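You operate a simulated robot arm through the tools that you are given. There is no shell and no other tool. Be economical: measure what you need, move in short steps, check, and stop when the job is done.

You run a simulated robot arm. Do the job below in one go: nothing can be reset, and whatever is moved stays where it is left.

JOB
Test the blue double plug at 250 on the test box, then switch off.
Fine: its knob on 250; seat the plug before you switch on; it stays in its socket.
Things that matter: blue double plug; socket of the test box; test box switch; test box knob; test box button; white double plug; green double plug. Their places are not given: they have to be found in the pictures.

The check looks at the end state, three seconds after you hand in, the way a careful person would. Anything else that was tipped, shoved, dropped, spilled or broken makes it a failure.

ROBOT AND FRAMES
A 6-joint arm with a two-finger parallel gripper, fixed in place. Base frame: the origin is at the foot of the arm, x ahead of it, y to its left, z up. Lengths are in cm, angles in degrees, forces in N, time in s.
With the tool pointing down near the work surface it reaches from about 26 to 68 cm from the base axis. Its first joint turns from -66.0 to 66.0 degrees. Payload 2.9 kg.
The tool frame sits at the grasp point between the pads (the TCP): z along the fingers, y along the line on which they close. The tips reach 3 cm beyond it. Largest opening 11 cm; finger width 2, thickness 1; the body of the gripper, 4.8 by 11.2 cm, starts 5.5 cm behind the TCP.
Orientation is that of the tool frame in the base frame, as a unit quaternion [w, x, y, z]. With the fingers straight down and closing along the base's y, the tool's x points along the base's -x, its y along +y and its z along -z.

CONTROLS
- The arm moves only by the tool nudge_tool. Its arguments are lists of equal length, an entry for each row: "travel": the shift along the tool's x, y, z in cm, a list of three; "turn": the turn, a rotation vector about the tool's x, y, z in degrees, a list of three; "jaw": the finger opening in cm, from 0 to 11. In form: {"travel": [[dx, dy, dz], ...], "turn": [[ax, ay, az], ...], "jaw": [jaw, ...]}. A call has 1 to 12 rows; each row shifts and turns the commanded pose from where the row before left it, along the tool's axes as they then stand. Each row takes 0.2 s and may step no farther than 5 cm and 8.6 degrees from the row before; otherwise, or with a gripper value out of range, the whole call is refused. Where a pose cannot be reached the arm comes as near as it can. A force on the tool above 40 N (or 10 N above the force at the start of the call, whichever is more), or a blocked arm, ends the call early, and 0.2 s more pass. Each finger travels about 10.8 cm/s and halts on what it meets, pressing with about 44 N; the grip force reading is that of the motor and also rises with nothing between the fingers. The clock runs only during rows and for 0.2 s after the last one: add rows that do not move to give the fingers time. The reply holds the time, the measured pose of the TCP, the force on the tool along the base axes, the opening and the grip force, in the units named above and with some noise.
- Cameras (640 x 400 px; columns grow to the right, rows downward): "scene" is fixed at [7.3, 43.79, 139.02]; the picture's right is [-0.68, -0.73, 0.00], its down [-0.28, 0.26, -0.93] and it looks along [0.67, -0.63, -0.38] (base axes); focal length 310 px, centre (320, 200). "wrist" rides on the gripper at [7.2, 1.7, -10.3] in the tool frame; the picture's right is [-0.23, 0.97, 0.00], its down [-0.76, -0.18, -0.62] and it looks along [-0.61, -0.14, 0.78] (tool axes); focal length 222 px, centre (320, 200).
- grab_frame(camera): a new picture of that camera. No time passes.
- measure_at(camera, pixels): for up to 12 pixels [column, row] of the newest picture of that camera ("zoom" is the newest enlarged one), the place [x, y, z] in the base frame of the surface seen there, good to about 0.3 cm, but the place of the scene camera against the robot may be out by one fixed shift of up to 2.5 cm in any direction. No time passes.
- close_up(camera, box): a new picture of the part [left, top, right, bottom] of that camera's present view, enlarged. No time passes.
- close_job(): hands the job in; it is judged then, once.

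Keep the steps short. Do not move on a guess: measure, check each grasp and each placing, and mend mistakes. In all there are 80 turns and 46 pictures (those below and enlarged ones count). Leave the gripper open and the arm clear of the work at the hand-in unless told otherwise, and finish with a single line.

The tools are called after "Request:" as name(argument=value, ...) on one line, values as JSON. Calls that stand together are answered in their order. nudge_tool: Moves the arm, as the interface text tells. Its arguments: {"type":"object","properties":{"travel":{"type":"array","items":{"type":"array","items":{"type":"number"}}},"turn":{"type":"array","items":{"type":"array","items":{"type":"number"}}},"jaw":{"type":"array","items":{"type":"number"}}},"required":["travel","turn","jaw"]} The other tools are called the same way: grab_frame (camera) takes a picture; measure_at (camera, pixels) gives the place of the surface under pixels of a picture; close_up (camera, box) takes an enlarged picture of a part of a camera's view; close_job () hands the job in.

At the start:

```text
time_s: 0.0
tcp_pos: [38.41, -10.91, 121.51]
orientation: [0.0, 0.0, 1.0, 0.0]
contact_force: [0.3, -0.5, -0.5]
gripper_width: 10.99
gripper_force: 0.1
```

scene: 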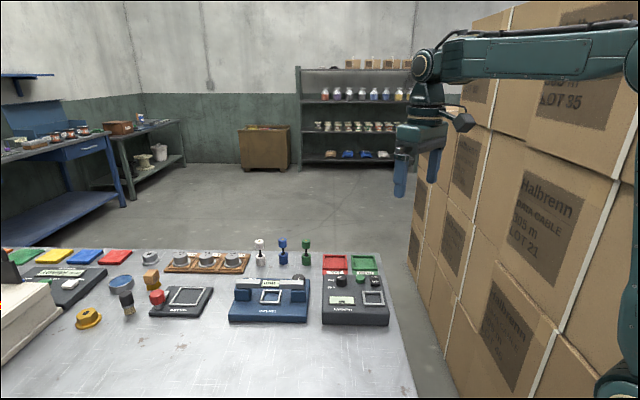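
wrist: 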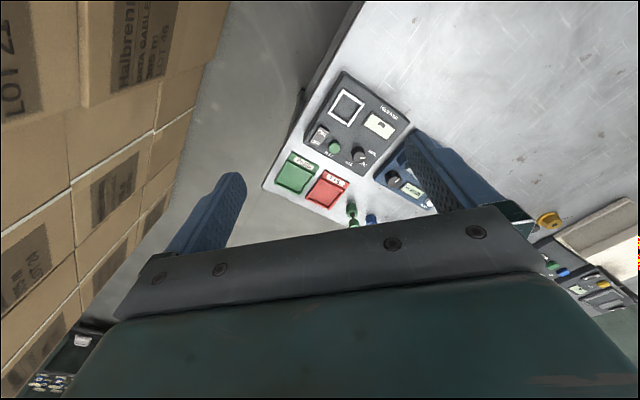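

I see two boxes at the right end of the table, with three double plugs (white, blue and green) behind them. I'll enlarge that area in both views.

Request:
close_up(camera="scene", box=[220, 230, 400, 342])

Request:
close_up(camera="wrist", box=[260, 60, 460, 230])

```text
3.56 times, centred on (310, 286) of scene
```

zoom: 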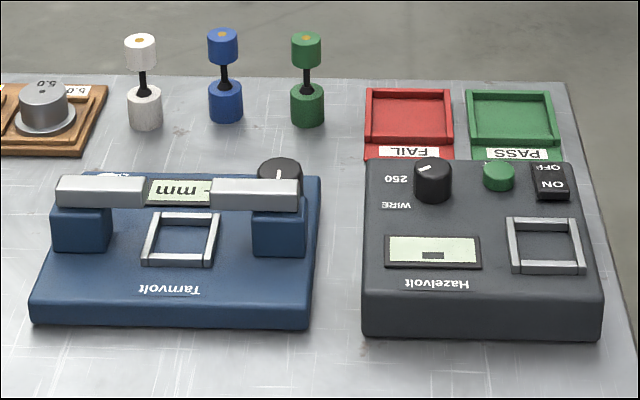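

```text
2.35 times, centred on (360, 145) of wrist
```

zoom: 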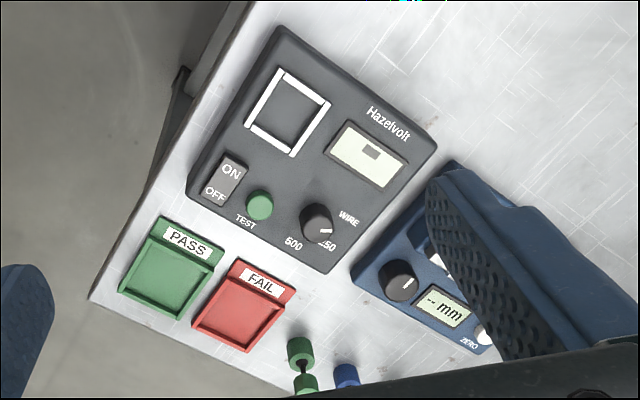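

The test box ("Hazelvolt") has a square socket, a rocker switch, a green TEST button and a knob. I'll measure these points in the wrist close-up.

Request:
measure_at(camera="zoom", pixels=[[287, 113], [231, 170], [215, 193], [260, 203], [317, 222], [327, 232], [349, 219], [326, 244], [294, 243], [300, 348], [345, 372], [370, 155]])

Request:
measure_at(camera="scene", pixels=[[259, 241], [283, 241], [306, 241], [283, 259], [340, 279], [360, 278], [375, 280], [373, 299], [260, 259], [306, 260]])

```text
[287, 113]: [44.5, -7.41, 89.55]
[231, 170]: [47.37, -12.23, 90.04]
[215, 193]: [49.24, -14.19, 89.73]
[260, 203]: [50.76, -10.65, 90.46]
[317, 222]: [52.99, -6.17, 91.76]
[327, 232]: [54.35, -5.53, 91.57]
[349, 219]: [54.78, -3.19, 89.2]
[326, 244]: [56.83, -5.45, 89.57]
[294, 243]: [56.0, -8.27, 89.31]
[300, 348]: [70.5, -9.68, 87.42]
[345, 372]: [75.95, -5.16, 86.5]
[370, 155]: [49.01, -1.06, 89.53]
```

```text
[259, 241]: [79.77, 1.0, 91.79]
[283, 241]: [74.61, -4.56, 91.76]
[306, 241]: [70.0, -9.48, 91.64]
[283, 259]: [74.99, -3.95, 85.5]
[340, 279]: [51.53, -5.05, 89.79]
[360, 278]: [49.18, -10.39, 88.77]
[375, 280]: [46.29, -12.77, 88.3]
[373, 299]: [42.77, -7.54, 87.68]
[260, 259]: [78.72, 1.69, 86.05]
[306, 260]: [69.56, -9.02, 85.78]
```

Blue plug is at about x=75, near the edge of reach. I'll move the tool 12 cm forward (tool −x) at the same height to see the box and the plugs better.

Request:
nudge_tool(travel=[[-4, 0, 0], [-4, 0, 0], [-4, 0, 0], [0, 0, 0]], turn=[[0, 0, 0], [0, 0, 0], [0, 0, 0], [0, 0, 0]], jaw=[11, 11, 11, 11])

Request:
grab_frame(camera="wrist")

```text
time_s: 1.0
tcp_pos: [50.48, -11.11, 121.62]
orientation: [0.0, 0.0, 1.0, 0.0]
contact_force: [-0.4, 0.5, -0.3]
gripper_width: 10.99
gripper_force: 0.0
```

```text
41 pictures are left
```

wrist: 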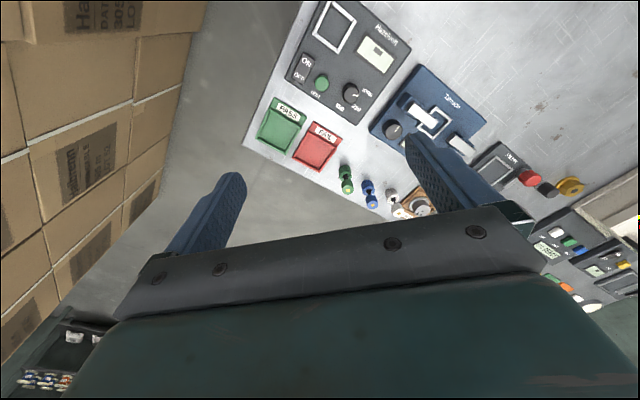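

The box and all three plugs are in view now. I'll enlarge this area.

Request:
close_up(camera="wrist", box=[260, 0, 440, 112])

Request:
close_up(camera="wrist", box=[320, 145, 420, 215])

Request:
measure_at(camera="zoom", pixels=[[344, 373], [287, 268], [309, 345], [277, 212], [166, 274], [156, 183], [460, 340], [170, 160]])

```text
3.56 times, centred on (350, 56) of wrist
```

zoom: 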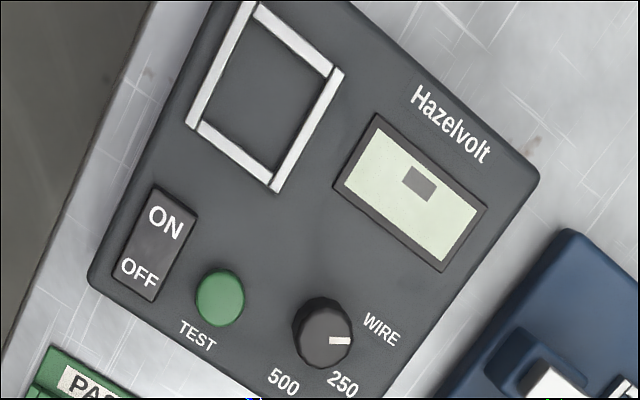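

```text
5.71 times, centred on (370, 180) of wrist
```

zoom: 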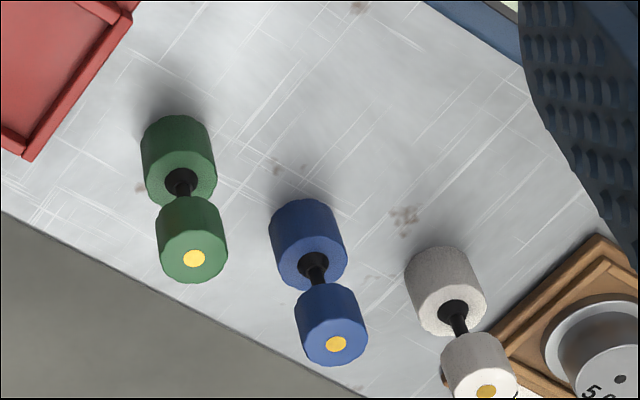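

```text
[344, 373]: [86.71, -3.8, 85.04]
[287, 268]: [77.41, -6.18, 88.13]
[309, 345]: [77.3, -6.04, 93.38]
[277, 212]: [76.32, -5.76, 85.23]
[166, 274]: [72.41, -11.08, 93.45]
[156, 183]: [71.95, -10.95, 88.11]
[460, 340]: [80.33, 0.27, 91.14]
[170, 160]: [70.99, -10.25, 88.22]
```

The knob mark now points toward WIRE, so it must turn clockwise as seen from above to reach 250. I'll measure the blue plug's parts precisely in this zoom, then re-zoom on the knob.

Request:
measure_at(camera="zoom", pixels=[[336, 344], [310, 338], [362, 338], [336, 364], [330, 320], [330, 295], [303, 235], [275, 260], [342, 260], [309, 215], [195, 258], [487, 391]])

Request:
close_up(camera="wrist", box=[290, 50, 400, 120])

```text
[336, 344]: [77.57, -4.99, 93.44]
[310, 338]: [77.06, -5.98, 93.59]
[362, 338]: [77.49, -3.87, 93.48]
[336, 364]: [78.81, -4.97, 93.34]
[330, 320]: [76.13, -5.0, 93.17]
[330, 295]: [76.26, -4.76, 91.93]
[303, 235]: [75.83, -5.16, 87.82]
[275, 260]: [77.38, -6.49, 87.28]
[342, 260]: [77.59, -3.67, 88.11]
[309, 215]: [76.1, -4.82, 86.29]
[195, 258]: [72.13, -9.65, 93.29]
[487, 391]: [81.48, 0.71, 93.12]
```

```text
5.71 times, centred on (345, 85) of wrist
```

zoom: 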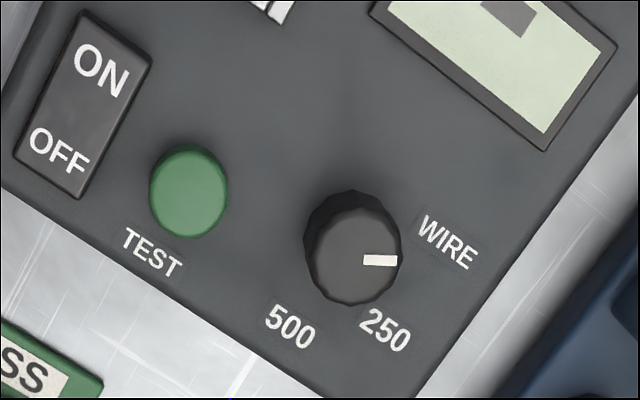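

Request:
measure_at(camera="zoom", pixels=[[358, 254], [318, 262], [400, 255], [358, 213], [350, 302], [366, 261], [395, 260], [447, 243], [385, 331], [290, 327], [190, 185], [84, 110]])

Request:
measure_at(camera="wrist", pixels=[[331, 2], [331, 27], [316, 35], [337, 53], [355, 20], [308, 62], [299, 77]])

```text
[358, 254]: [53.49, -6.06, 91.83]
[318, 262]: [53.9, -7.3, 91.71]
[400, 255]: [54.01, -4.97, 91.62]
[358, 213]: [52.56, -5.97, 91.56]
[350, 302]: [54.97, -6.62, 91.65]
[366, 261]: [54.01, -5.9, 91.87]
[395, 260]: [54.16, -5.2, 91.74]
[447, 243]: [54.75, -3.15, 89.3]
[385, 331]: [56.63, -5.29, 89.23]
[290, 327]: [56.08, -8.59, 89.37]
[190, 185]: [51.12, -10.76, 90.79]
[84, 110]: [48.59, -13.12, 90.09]
```

```text
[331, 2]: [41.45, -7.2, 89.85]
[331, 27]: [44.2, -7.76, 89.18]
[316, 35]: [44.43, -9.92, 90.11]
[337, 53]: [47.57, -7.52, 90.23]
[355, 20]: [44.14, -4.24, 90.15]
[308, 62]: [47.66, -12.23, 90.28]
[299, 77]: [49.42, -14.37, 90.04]
```

Readings so far:
- **Knob:** axis about (53.85, −6.15), top 91.75. The mark sits at about 73°, and 250 is at about 15°, so it needs about −60°.
- **Socket:** centre about (44.4, −7.2).
- **Blue plug:** (77.5, −5.0), top at 93.4.

I'll set the knob first while the box is off. This move goes to above the knob.

Request:
nudge_tool(travel=[[-0.56, 0.83, 4.1], [-0.56, 0.83, 4.1], [-0.56, 0.83, 4.1], [-0.56, 0.83, 4.1], [-0.56, 0.83, 4.1], [-0.56, 0.83, 4.0], [0, 0, 0]], turn=[[0, 0, 0], [0, 0, 0], [0, 0, 0], [0, 0, 0], [0, 0, 0], [0, 0, 0], [0, 0, 0]], jaw=[8, 6, 5, 4.4, 4.4, 4.4, 4.4])

Request:
grab_frame(camera="wrist")

```text
time_s: 2.6
tcp_pos: [53.88, -5.97, 96.86]
orientation: [0.0, 0.0, 1.0, 0.0]
contact_force: [-0.9, 0.5, 0.3]
gripper_width: 4.41
gripper_force: 0.1
```

```text
37 pictures are left
```

wrist: 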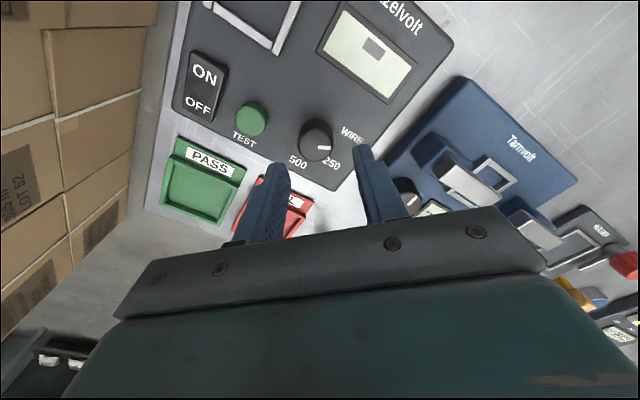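

The fingers are above and around the knob. I'll measure again from this nearer view.

Request:
close_up(camera="wrist", box=[270, 100, 370, 180])

Request:
measure_at(camera="wrist", pixels=[[317, 145], [303, 147], [331, 150], [315, 132], [317, 159], [252, 118], [252, 104], [205, 73], [196, 103], [351, 134], [331, 165], [298, 161]])

```text
5.00 times, centred on (320, 140) of wrist
```

zoom: 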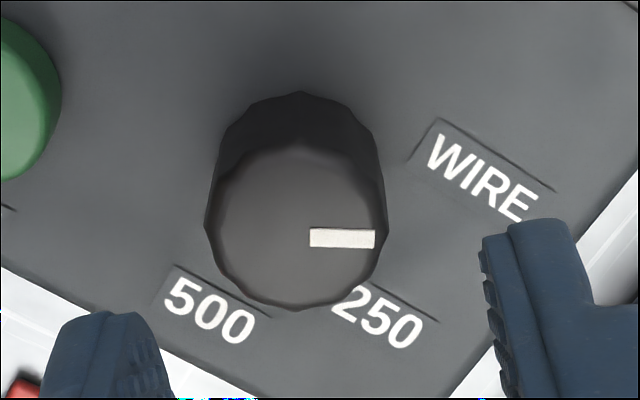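

```text
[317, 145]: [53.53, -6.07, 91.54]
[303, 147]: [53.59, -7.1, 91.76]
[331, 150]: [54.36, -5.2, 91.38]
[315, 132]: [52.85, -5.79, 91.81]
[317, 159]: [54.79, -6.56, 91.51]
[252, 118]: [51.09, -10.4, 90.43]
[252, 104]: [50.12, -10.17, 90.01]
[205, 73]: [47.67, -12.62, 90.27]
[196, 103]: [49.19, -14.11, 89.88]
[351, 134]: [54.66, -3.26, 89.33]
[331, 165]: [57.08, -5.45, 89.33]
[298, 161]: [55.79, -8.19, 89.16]
```

The knob centre is confirmed at (53.9, −6.15), with the mark at about 76°. I'll descend so the fingertips reach z ≈ 89.9, then close on the knob.

Request:
nudge_tool(travel=[[0, -0.15, 2], [0, 0, 2], [0, 0, 0], [0, 0, 0], [0, 0, 0], [0, 0, 0]], turn=[[0, 0, 0], [0, 0, 0], [0, 0, 0], [0, 0, 0], [0, 0, 0], [0, 0, 0]], jaw=[4.4, 4.4, 4.4, 3, 1.8, 1.8])

```text
time_s: 4.0
tcp_pos: [53.89, -6.37, 92.94]
orientation: [0.001, 0.002, 1.0, -0.001]
contact_force: [0.1, -14.9, -4.4]
gripper_width: 2.69
gripper_force: 45.2
```

I have the knob (2.69 wide), but there is a 15 N side load because the grip is about 0.2 cm off centre. I'll shift −0.22 in y to centre it, then turn 60° clockwise as seen from above.

Request:
nudge_tool(travel=[[0, -0.22, 0], [0, 0, 0], [0, 0, 0], [0, 0, 0], [0, 0, 0], [0, 0, 0], [0, 0, 0], [0, 0, 0], [0, 0, 0], [0, 0, 0]], turn=[[0, 0, 0], [0, 0, 8.6], [0, 0, 8.6], [0, 0, 8.6], [0, 0, 8.6], [0, 0, 8.6], [0, 0, 8.6], [0, 0, 8.6], [0, 0, 0], [0, 0, 0]], jaw=[1.8, 1.8, 1.8, 1.8, 1.8, 1.8, 1.8, 1.8, 1.8, 1.8])

Request:
close_up(camera="scene", box=[310, 240, 400, 330])

```text
time_s: 6.2
tcp_pos: [53.79, -6.42, 92.95]
orientation: [0.001, 0.503, 0.864, 0.0]
contact_force: [1.9, -20.9, -3.4]
gripper_width: 2.69
gripper_force: 44.8
```

```text
4.44 times, centred on (355, 285) of scene
```

zoom: 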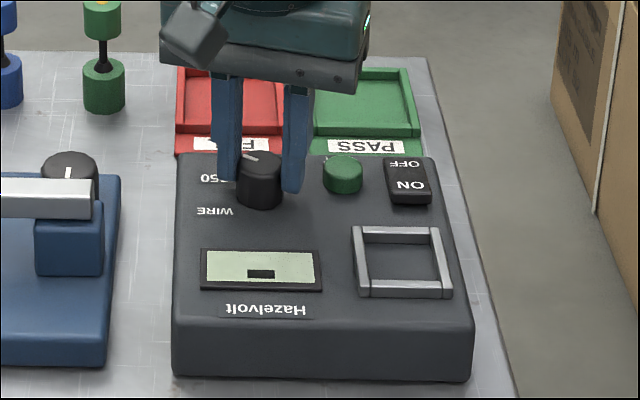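

The knob turned along with the fingers. I'll open, rise 8 cm and look.

Request:
nudge_tool(travel=[[0, 0, 0], [0, 0, 0], [0, 0, -2], [0, 0, -4], [0, 0, -4], [0, 0, 0]], turn=[[0, 0, 0], [0, 0, 0], [0, 0, 0], [0, 0, 0], [0, 0, 0], [0, 0, 0]], jaw=[3.5, 4.6, 4.6, 4.6, 4.6, 4.6])

Request:
grab_frame(camera="wrist")

Request:
close_up(camera="scene", box=[310, 240, 400, 300])

```text
time_s: 7.6
tcp_pos: [53.78, -6.16, 102.95]
orientation: [0.001, 0.502, 0.865, 0.0]
contact_force: [0.3, 0.1, -0.4]
gripper_width: 4.6
gripper_force: 0.1
```

```text
34 pictures are left
```

wrist: 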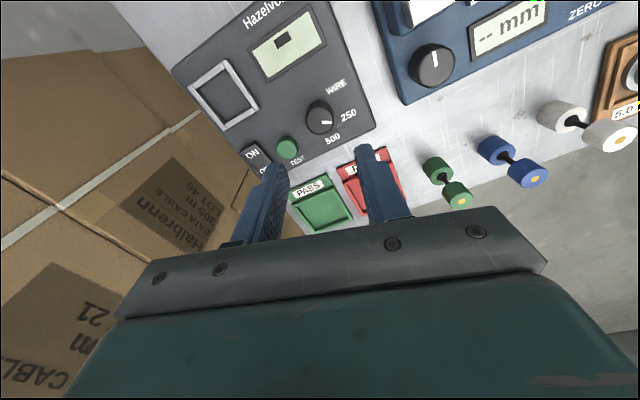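

```text
6.67 times, centred on (355, 270) of scene
```

zoom: 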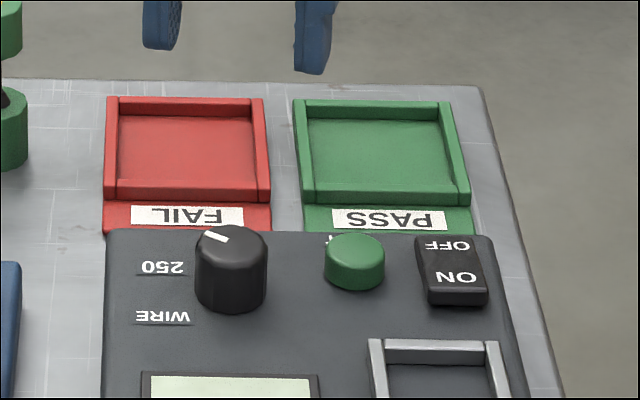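

Request:
close_up(camera="wrist", box=[280, 75, 370, 155])

Request:
measure_at(camera="wrist", pixels=[[320, 116], [322, 122], [331, 123], [350, 116], [333, 140], [337, 87], [520, 177], [513, 172]])

```text
5.00 times, centred on (325, 115) of wrist
```

zoom: 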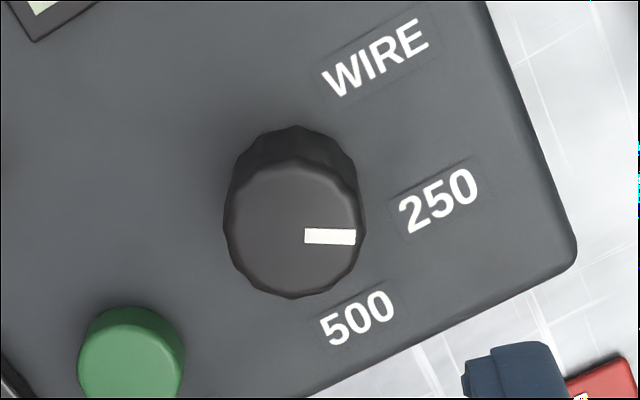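

```text
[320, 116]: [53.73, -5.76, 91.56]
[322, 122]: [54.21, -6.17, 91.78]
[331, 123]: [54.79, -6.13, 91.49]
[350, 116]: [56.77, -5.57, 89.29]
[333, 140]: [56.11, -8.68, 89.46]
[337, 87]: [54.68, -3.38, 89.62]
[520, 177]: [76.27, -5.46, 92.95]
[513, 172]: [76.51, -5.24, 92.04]
```

The mark is now on 250 (mark about 14°, label about 13.6°). Next is the blue plug. It's too far out for a vertical tool, so I'll undo the yaw, rise, move forward and pitch the tool outward 34°.

Request:
nudge_tool(travel=[[0, 0, -1.5], [0, 0, -1.5], [0, 0, -1.5], [0, 0, -1.5], [0, 0, -1.5], [0, 0, -1.5], [0, 0, -1.5], [-4.5, 0.6, 0], [0, 0, 0], [0, 0, 0], [0, 0, 0], [0, 0, 0]], turn=[[0, 0, -8.6], [0, 0, -8.6], [0, 0, -8.6], [0, 0, -8.6], [0, 0, -8.6], [0, 0, -8.6], [0, 0, -8.6], [0, 0, 0], [0, -8.6, 0], [0, -8.6, 0], [0, -8.6, 0], [0, -8.6, 0]], jaw=[4.6, 4.6, 4.6, 4.6, 4.6, 4.6, 4.6, 4.6, 4.6, 4.6, 4.6, 4.6])

Request:
grab_frame(camera="wrist")

```text
time_s: 10.2
tcp_pos: [58.31, -5.73, 113.44]
orientation: [0.297, 0.0, 0.955, 0.0]
contact_force: [-0.2, 0.3, 0.1]
gripper_width: 4.6
gripper_force: 0.0
```

```text
31 pictures are left
```

wrist: 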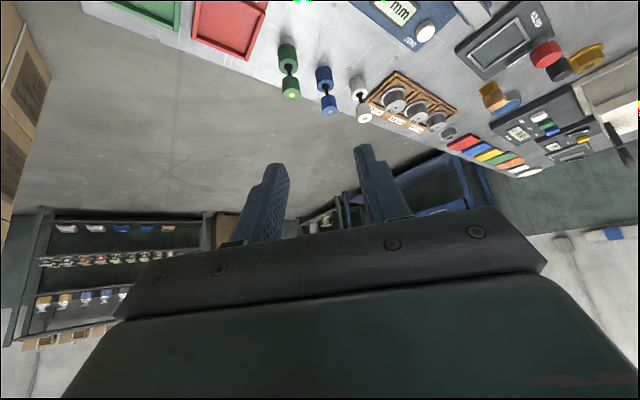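

The tilt worked and the three plugs are ahead. I'll measure the blue plug's top and the neighbouring ones from here.

Request:
close_up(camera="wrist", box=[270, 35, 380, 125])

Request:
measure_at(camera="wrist", pixels=[[330, 112], [322, 106], [336, 106], [329, 116], [328, 101], [327, 92], [324, 74], [316, 82], [332, 82], [292, 94], [364, 118]])

```text
4.44 times, centred on (325, 80) of wrist
```

zoom: 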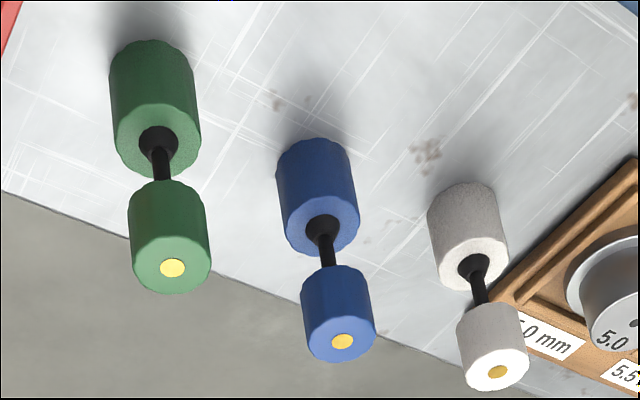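

```text
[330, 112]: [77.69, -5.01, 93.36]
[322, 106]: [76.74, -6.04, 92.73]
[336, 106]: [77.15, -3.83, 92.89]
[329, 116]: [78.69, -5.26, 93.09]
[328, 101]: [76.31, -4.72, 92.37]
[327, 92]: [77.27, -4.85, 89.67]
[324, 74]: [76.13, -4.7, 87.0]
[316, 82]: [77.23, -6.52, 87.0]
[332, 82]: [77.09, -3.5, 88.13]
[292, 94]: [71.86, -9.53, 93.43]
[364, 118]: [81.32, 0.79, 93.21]
```

Blue plug is at (77.5, −5.0), top 93.4, with its upper cylinder centred at about z 92.2. I'll move to a hover point above it at (77.5, −5.0, 99).

Request:
nudge_tool(travel=[[-1.27, 0.12, 3.79], [-1.27, 0.12, 3.79], [-1.27, 0.12, 3.79], [-1.27, 0.12, 3.79], [-1.27, 0.12, 3.79], [-1.27, 0.12, 3.79], [0, 0, 0]], turn=[[0, 0, 0], [0, 0, 0], [0, 0, 0], [0, 0, 0], [0, 0, 0], [0, 0, 0], [0, 0, 0]], jaw=[4.6, 4.6, 4.6, 4.6, 4.6, 4.6, 4.6])

Request:
grab_frame(camera="wrist")

Request:
grab_frame(camera="scene")

```text
time_s: 11.8
tcp_pos: [77.5, -5.05, 98.86]
orientation: [0.294, 0.001, 0.956, 0.0]
contact_force: [0.8, 0.4, -0.3]
gripper_width: 4.59
gripper_force: 0.0
```

```text
29 pictures are left
```

wrist: 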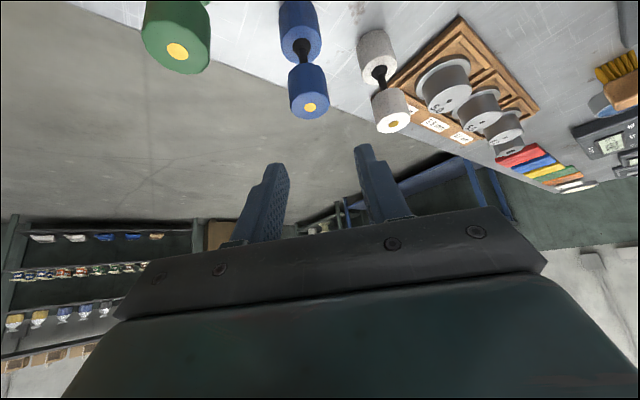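

```text
28 pictures are left
```

scene: 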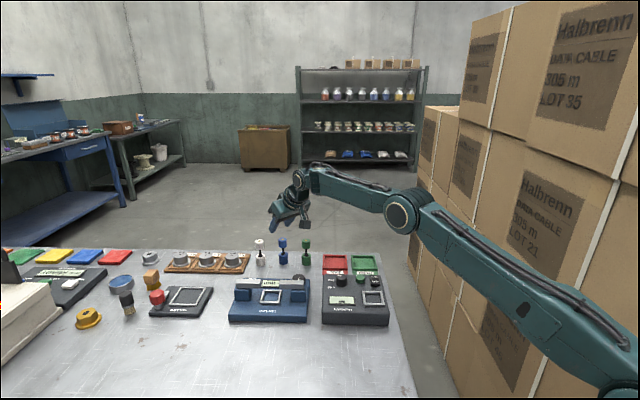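

I reached the hover point. One more measurement of the blue plug before descending.

Request:
measure_at(camera="wrist", pixels=[[310, 107], [291, 98], [328, 98], [309, 116], [307, 85], [303, 58], [301, 45], [178, 52], [393, 123]])

```text
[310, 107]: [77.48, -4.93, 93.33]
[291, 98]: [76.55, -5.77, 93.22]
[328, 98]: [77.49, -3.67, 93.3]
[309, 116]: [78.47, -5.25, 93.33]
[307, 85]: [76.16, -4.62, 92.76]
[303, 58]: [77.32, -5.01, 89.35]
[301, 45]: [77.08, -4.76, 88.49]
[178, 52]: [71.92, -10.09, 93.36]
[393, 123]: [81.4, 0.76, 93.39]
```

The centre is confirmed at (77.45, −4.95). I'll descend 6.7 cm straight down and close gently.

Request:
nudge_tool(travel=[[1.257, 0.03, 1.847], [1.257, 0.03, 1.847], [1.257, 0.03, 1.847], [0, 0, 0]], turn=[[0, 0, 0], [0, 0, 0], [0, 0, 0], [0, 0, 0]], jaw=[4.6, 4.6, 4.6, 4.6])

Request:
close_up(camera="scene", box=[240, 200, 330, 280])

```text
time_s: 12.8
tcp_pos: [77.36, -5.09, 92.42]
orientation: [0.296, 0.0, 0.955, 0.0]
contact_force: [0.8, 0.4, 0.2]
gripper_width: 4.61
gripper_force: 0.0
```

```text
5.00 times, centred on (285, 240) of scene
```

zoom: 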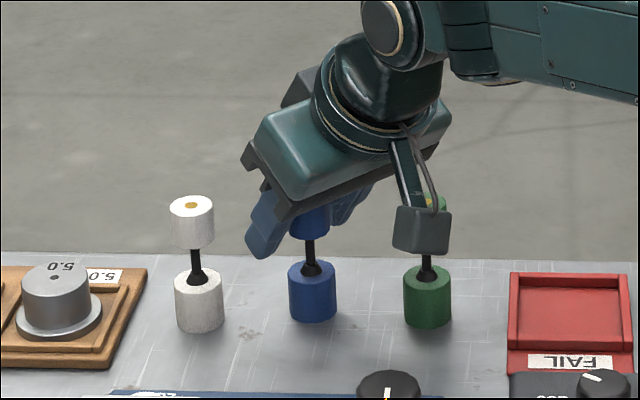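

The fingers straddle the blue top and nothing else is touched. Closing now.

Request:
nudge_tool(travel=[[0, 0.05, 0], [0, 0, 0], [0, 0, 0], [0, 0, 0], [0, 0, 0]], turn=[[0, 0, 0], [0, 0, 0], [0, 0, 0], [0, 0, 0], [0, 0, 0]], jaw=[3.6, 2.8, 2.2, 1.6, 1.6])

```text
time_s: 14.0
tcp_pos: [77.47, -4.87, 92.31]
orientation: [0.295, 0.0, 0.956, 0.0]
contact_force: [-0.3, 0.0, 0.3]
gripper_width: 2.5
gripper_force: 44.2
```

The plug is gripped (2.5 wide, no side load). Lifting 12 cm straight up.

Request:
nudge_tool(travel=[[-1.12, 0, -1.65], [-2.25, 0, -3.31], [-2.25, 0, -3.31], [-1.12, 0, -1.65], [0, 0, 0]], turn=[[0, 0, 0], [0, 0, 0], [0, 0, 0], [0, 0, 0], [0, 0, 0]], jaw=[1.6, 1.6, 1.6, 1.6, 1.6])

Request:
close_up(camera="scene", box=[220, 170, 400, 282])

```text
time_s: 15.2
tcp_pos: [77.58, -4.91, 104.29]
orientation: [0.295, 0.0, 0.955, 0.0]
contact_force: [-0.3, -0.1, -1.8]
gripper_width: 2.49
gripper_force: 43.8
```

```text
3.56 times, centred on (310, 226) of scene
```

zoom: 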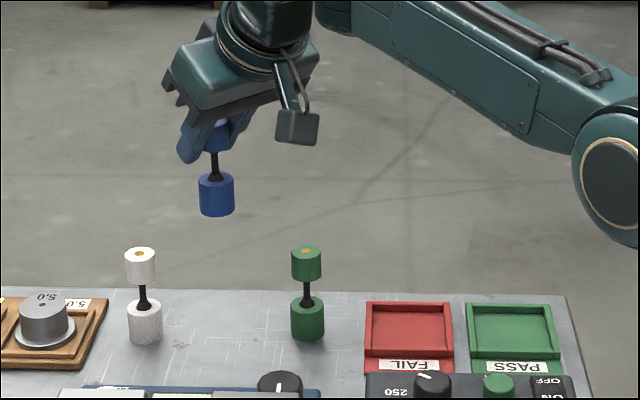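

The plug is held upright, with its bottom about 7.25 cm below the TCP. I'll carry it at this height to above the socket at (44.4, −7.3).

Request:
nudge_tool(travel=[[3.045, -0.266, -2.08], [3.045, -0.266, -2.08], [3.045, -0.266, -2.08], [3.045, -0.266, -2.08], [3.045, -0.266, -2.08], [3.045, -0.266, -2.08], [3.045, -0.266, -2.08], [3.045, -0.266, -2.08], [3.045, -0.266, -2.08], [0, 0, 0], [0, 0, 0]], turn=[[0, 0, 0], [0, 0, 0], [0, 0, 0], [0, 0, 0], [0, 0, 0], [0, 0, 0], [0, 0, 0], [0, 0, 0], [0, 0, 0], [0, 0, 0], [0, 0, 0]], jaw=[1.6, 1.6, 1.6, 1.6, 1.6, 1.6, 1.6, 1.6, 1.6, 1.6, 1.6])

Request:
close_up(camera="scene", box=[300, 200, 420, 330])

Request:
grab_frame(camera="wrist")

```text
time_s: 17.6
tcp_pos: [44.29, -7.23, 104.31]
orientation: [0.296, 0.0, 0.955, 0.0]
contact_force: [-0.7, -0.5, 0.0]
gripper_width: 2.47
gripper_force: 43.0
```

```text
3.08 times, centred on (360, 265) of scene
```

zoom: 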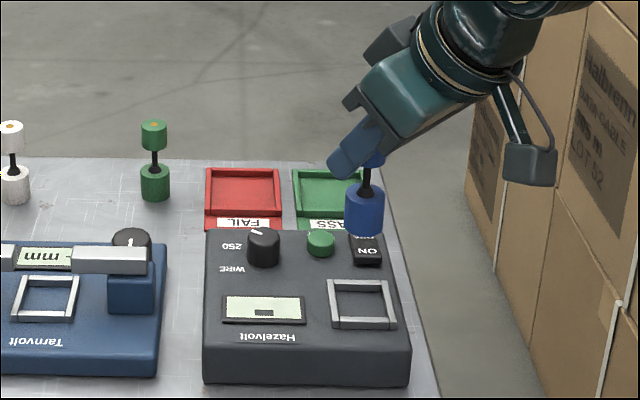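

```text
24 pictures are left
```

wrist: 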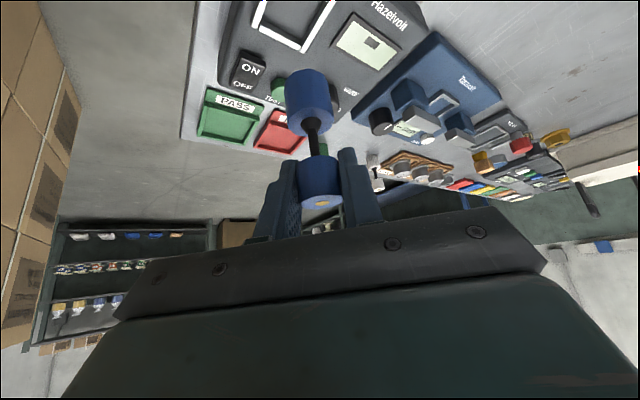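

The plug hangs above the socket, still upright. I'll measure plug and socket together in the wrist view, since both share the same frame.

Request:
measure_at(camera="wrist", pixels=[[322, 203], [321, 168], [307, 73], [290, 105], [330, 105], [310, 105], [304, 49], [258, 27], [265, 5], [332, 5], [285, 25], [322, 25]])

Request:
close_up(camera="scene", box=[340, 250, 400, 310])

Request:
measure_at(camera="zoom", pixels=[[290, 40], [350, 60], [230, 240], [425, 240], [235, 390], [480, 390], [340, 320], [255, 310], [440, 310], [340, 270], [345, 380]])

```text
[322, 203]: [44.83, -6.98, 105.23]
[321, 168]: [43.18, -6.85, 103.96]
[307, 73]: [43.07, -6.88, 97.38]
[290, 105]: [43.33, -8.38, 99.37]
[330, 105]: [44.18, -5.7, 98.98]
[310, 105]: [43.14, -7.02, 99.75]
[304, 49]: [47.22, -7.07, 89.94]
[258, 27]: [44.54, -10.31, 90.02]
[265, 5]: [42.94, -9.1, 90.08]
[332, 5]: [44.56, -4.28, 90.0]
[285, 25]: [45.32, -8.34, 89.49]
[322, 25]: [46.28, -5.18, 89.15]
```

```text
6.67 times, centred on (370, 280) of scene
```

zoom: 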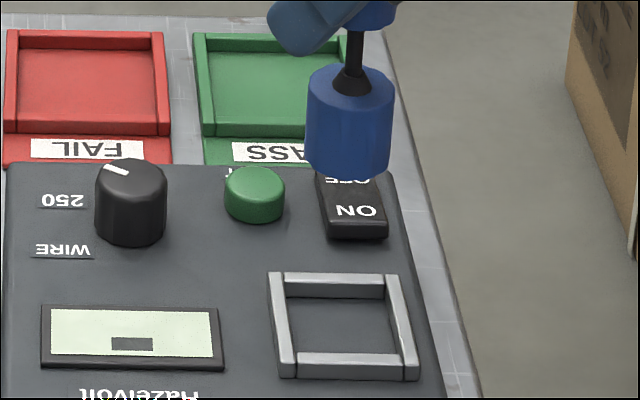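

```text
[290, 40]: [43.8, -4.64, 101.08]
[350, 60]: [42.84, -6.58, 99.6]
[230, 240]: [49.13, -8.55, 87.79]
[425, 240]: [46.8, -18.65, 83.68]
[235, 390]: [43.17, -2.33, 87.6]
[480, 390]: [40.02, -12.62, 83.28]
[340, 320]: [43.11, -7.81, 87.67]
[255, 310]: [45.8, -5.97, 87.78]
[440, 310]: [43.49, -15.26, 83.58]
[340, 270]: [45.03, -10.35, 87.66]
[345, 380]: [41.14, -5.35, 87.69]
```

The socket centre is about (44.5, −7.3) and the plug is about there too. I'll lower it until its bottom is roughly 1 cm above the frame, then check alignment.

Request:
nudge_tool(travel=[[1.14, -0.05, 1.73], [1.14, 0, 1.73], [1.14, 0, 1.73], [0, 0, 0]], turn=[[0, 0, 0], [0, 0, 0], [0, 0, 0], [0, 0, 0]], jaw=[1.6, 1.6, 1.6, 1.6])

Request:
close_up(camera="scene", box=[350, 260, 400, 310])

Request:
close_up(camera="wrist", box=[240, 20, 380, 140])

```text
time_s: 18.6
tcp_pos: [44.18, -7.42, 98.0]
orientation: [0.296, -0.001, 0.955, 0.0]
contact_force: [-0.2, 0.2, -2.0]
gripper_width: 2.47
gripper_force: 43.9
```

```text
8.00 times, centred on (375, 285) of scene
```

zoom: 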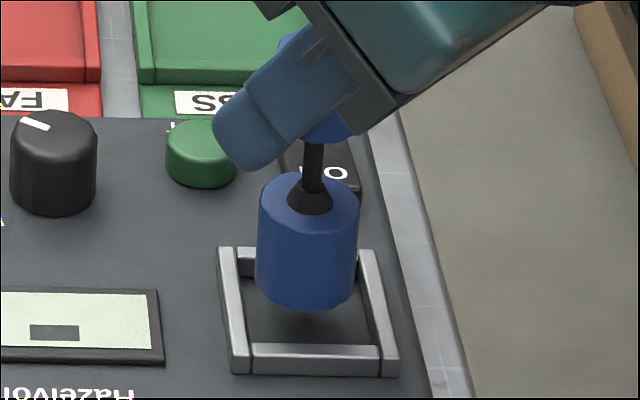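

```text
3.33 times, centred on (310, 80) of wrist
```

zoom: 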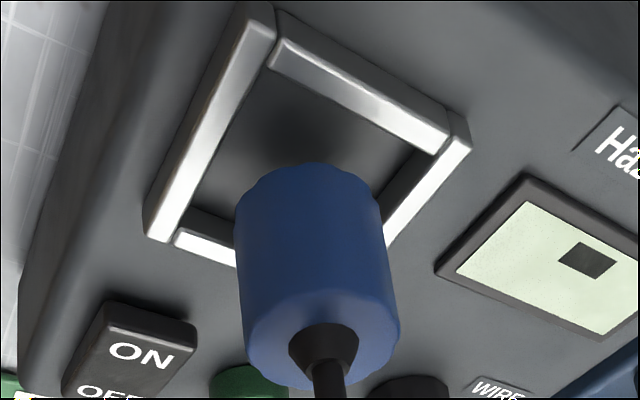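

I'll measure the frame's bars and the plug's bottom rim in this close wrist view to get the relative offset.

Request:
measure_at(camera="zoom", pixels=[[153, 228], [270, 12], [280, 50], [447, 140], [464, 128], [185, 238], [395, 225], [312, 168], [240, 225], [382, 225], [314, 230], [300, 130]])

Request:
close_up(camera="scene", box=[350, 260, 400, 310])

Request:
measure_at(camera="zoom", pixels=[[306, 305], [306, 290], [262, 280], [350, 282], [306, 230], [228, 254], [367, 254], [390, 370], [240, 370], [315, 350], [310, 330], [306, 207]])

```text
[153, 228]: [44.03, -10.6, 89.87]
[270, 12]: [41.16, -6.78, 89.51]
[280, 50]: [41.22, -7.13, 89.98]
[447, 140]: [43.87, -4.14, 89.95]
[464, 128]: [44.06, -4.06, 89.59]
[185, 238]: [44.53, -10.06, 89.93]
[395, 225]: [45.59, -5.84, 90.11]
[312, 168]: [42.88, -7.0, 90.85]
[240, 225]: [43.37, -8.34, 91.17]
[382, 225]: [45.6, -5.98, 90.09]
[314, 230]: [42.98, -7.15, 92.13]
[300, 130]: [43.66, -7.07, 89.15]
```

```text
8.00 times, centred on (375, 285) of scene
```

zoom: 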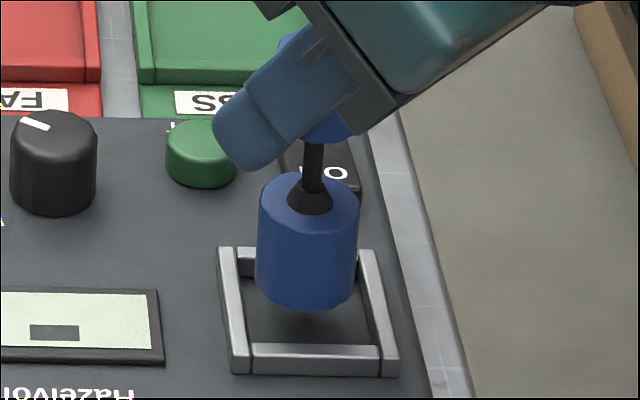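

```text
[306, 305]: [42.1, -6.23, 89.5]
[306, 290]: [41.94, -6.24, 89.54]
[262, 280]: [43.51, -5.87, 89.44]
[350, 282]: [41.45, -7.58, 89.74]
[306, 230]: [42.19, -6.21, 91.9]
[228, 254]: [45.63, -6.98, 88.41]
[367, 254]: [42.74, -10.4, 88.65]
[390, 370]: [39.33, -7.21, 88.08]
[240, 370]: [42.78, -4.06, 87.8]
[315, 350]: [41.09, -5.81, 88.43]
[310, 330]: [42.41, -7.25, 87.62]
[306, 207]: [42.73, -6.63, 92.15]
```

The pixel comparison and both cameras agree that the plug is centred on the socket within about 0.2 cm. Its bottom is about 0.75 cm above the frame, and the frame leaves about 0.3 cm clearance per side. I'll lower 1.45 cm in small steps and watch the force.

Request:
nudge_tool(travel=[[0.226, 0, 0.33], [0.226, 0, 0.33], [0.226, 0, 0.33], [0.14, 0, 0.207], [0, 0, 0]], turn=[[0, 0, 0], [0, 0, 0], [0, 0, 0], [0, 0, 0], [0, 0, 0]], jaw=[1.6, 1.6, 1.6, 1.6, 1.6])

Request:
close_up(camera="scene", box=[350, 260, 400, 310])

Request:
close_up(camera="wrist", box=[240, 20, 380, 140])

```text
time_s: 19.8
tcp_pos: [44.36, -7.3, 96.57]
orientation: [0.295, 0.0, 0.955, 0.0]
contact_force: [0.9, -0.2, -1.4]
gripper_width: 2.49
gripper_force: 44.0
```

```text
8.00 times, centred on (375, 285) of scene
```

zoom: 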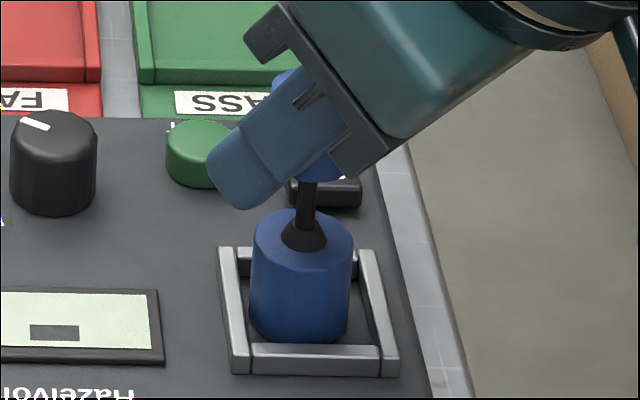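

```text
3.33 times, centred on (310, 80) of wrist
```

zoom: 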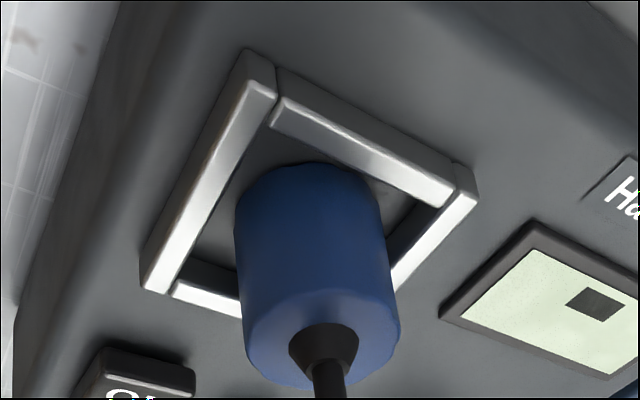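

The plug is inside the frame but sits slightly toward one side. I'll shift it about 0.2 cm toward centre (−x, −y), then lower until contact.

Request:
nudge_tool(travel=[[0.1, -0.15, -0.068], [0.085, 0, 0.124], [0.057, 0, 0.083], [0, 0, 0]], turn=[[0, 0, 0], [0, 0, 0], [0, 0, 0], [0, 0, 0]], jaw=[1.6, 1.6, 1.6, 1.6])

```text
time_s: 20.8
tcp_pos: [44.27, -7.46, 96.42]
orientation: [0.298, 0.001, 0.955, -0.002]
contact_force: [-3.9, -0.9, 12.2]
gripper_width: 2.48
gripper_force: 43.6
```

There is 12 N of upward contact at TCP z 96.4, so the plug is resting on the socket floor. I'll open the fingers and retreat straight up.

Request:
nudge_tool(travel=[[-0.03, 0, -0.04], [0, 0, 0], [0, 0, 0], [0, 0, 0], [-1.13, 0, -1.65], [-1.69, 0, -2.48], [-1.69, 0, -2.48], [0, 0, 0]], turn=[[0, 0, 0], [0, 0, 0], [0, 0, 0], [0, 0, 0], [0, 0, 0], [0, 0, 0], [0, 0, 0], [0, 0, 0]], jaw=[2.6, 3.4, 4.6, 4.8, 4.8, 4.8, 4.8, 4.8])

Request:
close_up(camera="scene", box=[320, 245, 400, 315])

Request:
grab_frame(camera="wrist")

```text
time_s: 22.6
tcp_pos: [44.15, -7.36, 104.5]
orientation: [0.296, 0.0, 0.955, 0.001]
contact_force: [-0.4, 0.9, 0.1]
gripper_width: 4.79
gripper_force: 0.1
```

```text
5.71 times, centred on (360, 280) of scene
```

zoom: 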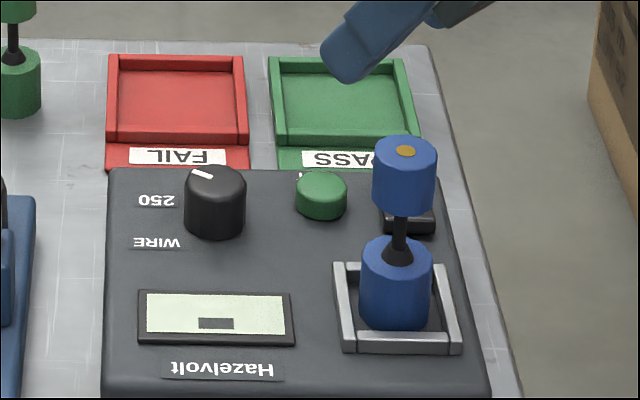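

```text
16 pictures are left
```

wrist: 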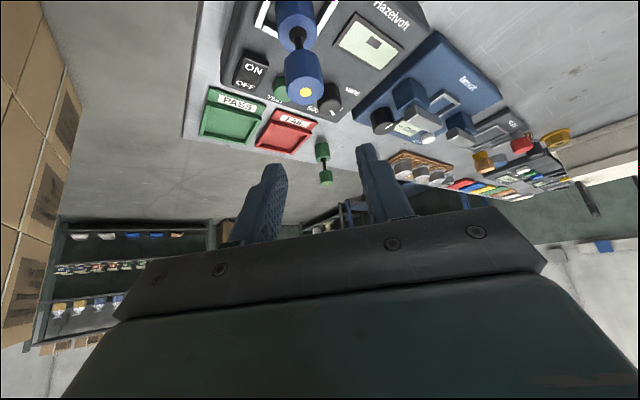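

The blue plug stands upright inside the socket frame. Next I'll rise, bring the tool back to vertical, yaw it so the wide gripper body stays clear of the plug, and close the fingers for pressing.

Request:
nudge_tool(travel=[[0, 0, -3], [0, 0, 0], [0, 0, 0], [0, 0, 0], [0, 0, 0], [0, 0, 0], [0, 0, 0], [0, 0, 0], [0, 0, 0], [0, 0, 0], [0, 0, 0], [0, 0, 0]], turn=[[0, 0, 0], [0, 8.6, 0], [0, 8.6, 0], [0, 8.6, 0], [0, 8.6, 0], [0, 0, 8], [0, 0, 8], [0, 0, 8], [0, 0, 8], [0, 0, 8], [0, 0, 8], [0, 0, 8]], jaw=[4.8, 4.8, 4.8, 4.8, 4, 3, 2, 1, 0, 0, 0, 0])

Request:
grab_frame(camera="wrist")

```text
time_s: 25.2
tcp_pos: [42.33, -7.38, 106.91]
orientation: [0.0, 0.47, 0.883, 0.0]
contact_force: [0.5, -0.2, 0.3]
gripper_width: 0.0
gripper_force: 37.4
```

```text
15 pictures are left
```

wrist: 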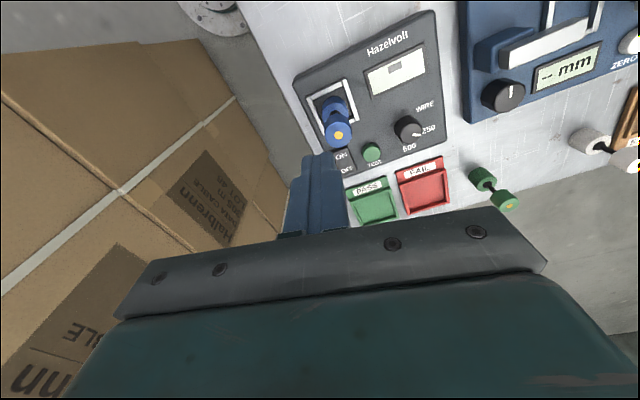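

The tool is vertical and yawed. I'll measure the switch halves and the button from here.

Request:
close_up(camera="wrist", box=[310, 80, 440, 180])

Request:
measure_at(camera="zoom", pixels=[[158, 375], [175, 340], [140, 355], [190, 420], [305, 345], [310, 360], [150, 270]])

```text
4.00 times, centred on (375, 130) of wrist
```

zoom: 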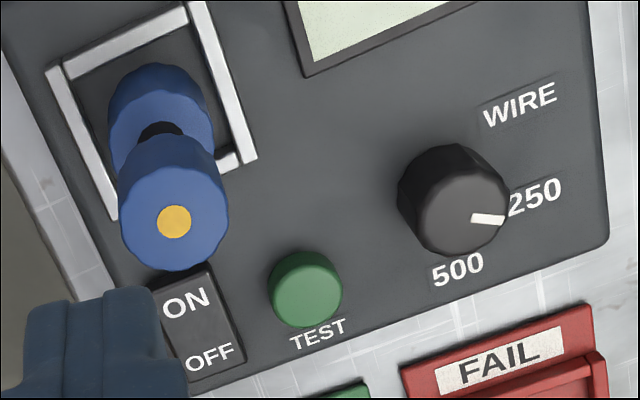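

```text
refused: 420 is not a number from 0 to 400
```

Request:
measure_at(camera="zoom", pixels=[[187, 302], [209, 357], [200, 330], [207, 268], [240, 358], [195, 376], [170, 285], [305, 285], [305, 265], [308, 312]])

```text
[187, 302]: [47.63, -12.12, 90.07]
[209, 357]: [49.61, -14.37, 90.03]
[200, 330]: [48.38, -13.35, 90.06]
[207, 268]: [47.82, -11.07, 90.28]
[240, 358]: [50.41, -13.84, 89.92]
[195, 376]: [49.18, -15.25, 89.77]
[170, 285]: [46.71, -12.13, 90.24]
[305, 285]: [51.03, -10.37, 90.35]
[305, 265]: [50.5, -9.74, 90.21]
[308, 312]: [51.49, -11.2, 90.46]
```

The ON half centre is about (47.6, −12.1) and the OFF half about (49.6, −14.4). I'll move above ON at (47.5, −11.95) and stop 2 cm above it.

Request:
nudge_tool(travel=[[-3.34, 0.868, 0], [-3.34, 0.868, 0], [0, 0, 4], [0, 0, 4], [0, 0, 3.7], [0, 0, 0]], turn=[[0, 0, 0], [0, 0, 0], [0, 0, 0], [0, 0, 0], [0, 0, 0], [0, 0, 0]], jaw=[0, 0, 0, 0, 0, 0])

Request:
grab_frame(camera="wrist")

Request:
close_up(camera="scene", box=[320, 225, 400, 315])

```text
time_s: 26.6
tcp_pos: [47.62, -11.95, 94.97]
orientation: [0.0, 0.47, 0.883, 0.0]
contact_force: [-0.2, 0.4, -0.2]
gripper_width: 0.0
gripper_force: 37.8
```

```text
13 pictures are left
```

wrist: 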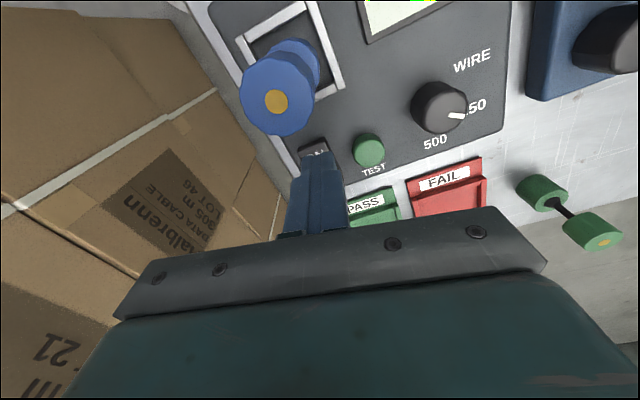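

```text
4.44 times, centred on (360, 270) of scene
```

zoom: 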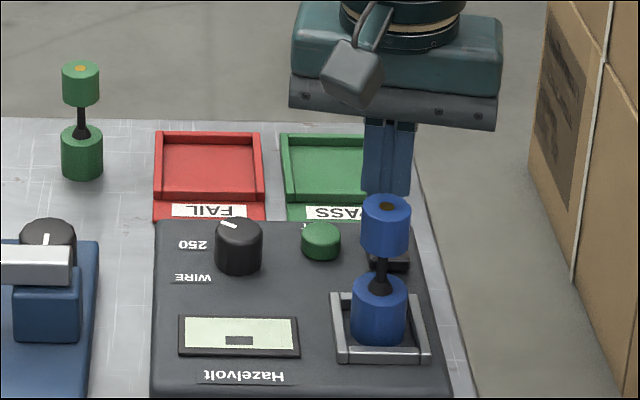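

It's clear of the plug. Pressing the ON end down slowly.

Request:
nudge_tool(travel=[[0, 0, 1.2], [0, 0, 0.3], [0, 0, 0.3], [0, 0, 0.2], [0, 0, 0.2]], turn=[[0, 0, 0], [0, 0, 0], [0, 0, 0], [0, 0, 0], [0, 0, 0]], jaw=[0, 0, 0, 0, 0])

```text
time_s: 27.8
tcp_pos: [47.81, -11.97, 93.08]
orientation: [-0.001, 0.47, 0.883, -0.001]
contact_force: [0.1, 0.8, 0.8]
gripper_width: 0.01
gripper_force: 37.6
```

There's little force yet at tip z ≈ 90. I'll go a bit further.

Request:
nudge_tool(travel=[[0, 0, 0.2], [0, 0, 0.2], [0, 0, 0]], turn=[[0, 0, 0], [0, 0, 0], [0, 0, 0]], jaw=[0, 0, 0])

Request:
close_up(camera="scene", box=[320, 245, 400, 315])

```text
time_s: 28.6
tcp_pos: [47.64, -11.96, 92.73]
orientation: [0.0, 0.47, 0.883, 0.001]
contact_force: [-10.9, 5.4, 23.7]
gripper_width: 0.0
gripper_force: 37.6
```

```text
5.71 times, centred on (360, 280) of scene
```

zoom: 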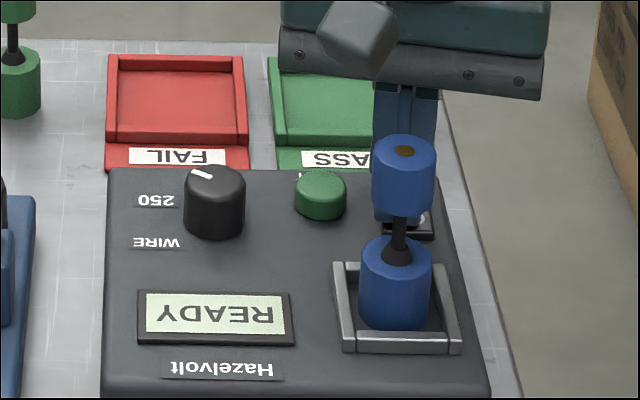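

The display says READY, so the box is on. I'll rise, shift over to the TEST button at (51.1, −10.5), and come down to just above it.

Request:
nudge_tool(travel=[[0, 0, -1.7], [0, 0, -1.7], [-0.72, 3.67, 0], [0, 0, 1.8], [0, 0, 0]], turn=[[0, 0, 0], [0, 0, 0], [0, 0, 0], [0, 0, 0], [0, 0, 0]], jaw=[0, 0, 0, 0, 0])

Request:
close_up(camera="scene", box=[320, 245, 400, 315])

```text
time_s: 29.8
tcp_pos: [51.07, -10.63, 94.16]
orientation: [0.0, 0.469, 0.883, -0.001]
contact_force: [-0.4, 0.3, -0.4]
gripper_width: 0.0
gripper_force: 37.2
```

```text
5.71 times, centred on (360, 280) of scene
```

zoom: 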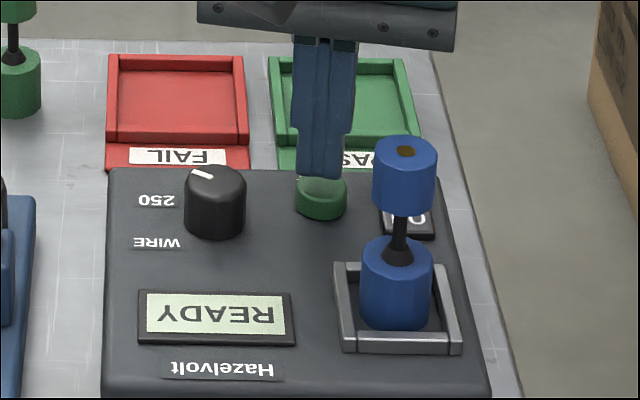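

The tip is right over the button. Pressing slowly.

Request:
nudge_tool(travel=[[0, 0, 0.4], [0, 0, 0.2], [0, 0, 0.2], [0, 0, 0.15], [0, 0, 0]], turn=[[0, 0, 0], [0, 0, 0], [0, 0, 0], [0, 0, 0], [0, 0, 0]], jaw=[0, 0, 0, 0, 0])

Request:
close_up(camera="scene", box=[320, 245, 400, 315])

```text
time_s: 31.0
tcp_pos: [51.26, -10.54, 93.39]
orientation: [0.0, 0.47, 0.883, 0.001]
contact_force: [-0.6, -0.5, 0.4]
gripper_width: 0.0
gripper_force: 37.4
```

```text
5.71 times, centred on (360, 280) of scene
```

zoom: 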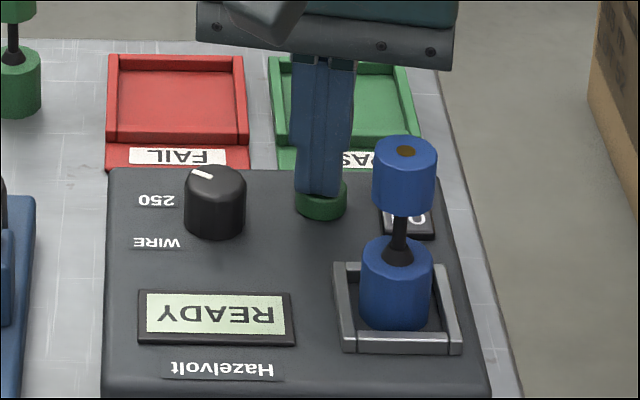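

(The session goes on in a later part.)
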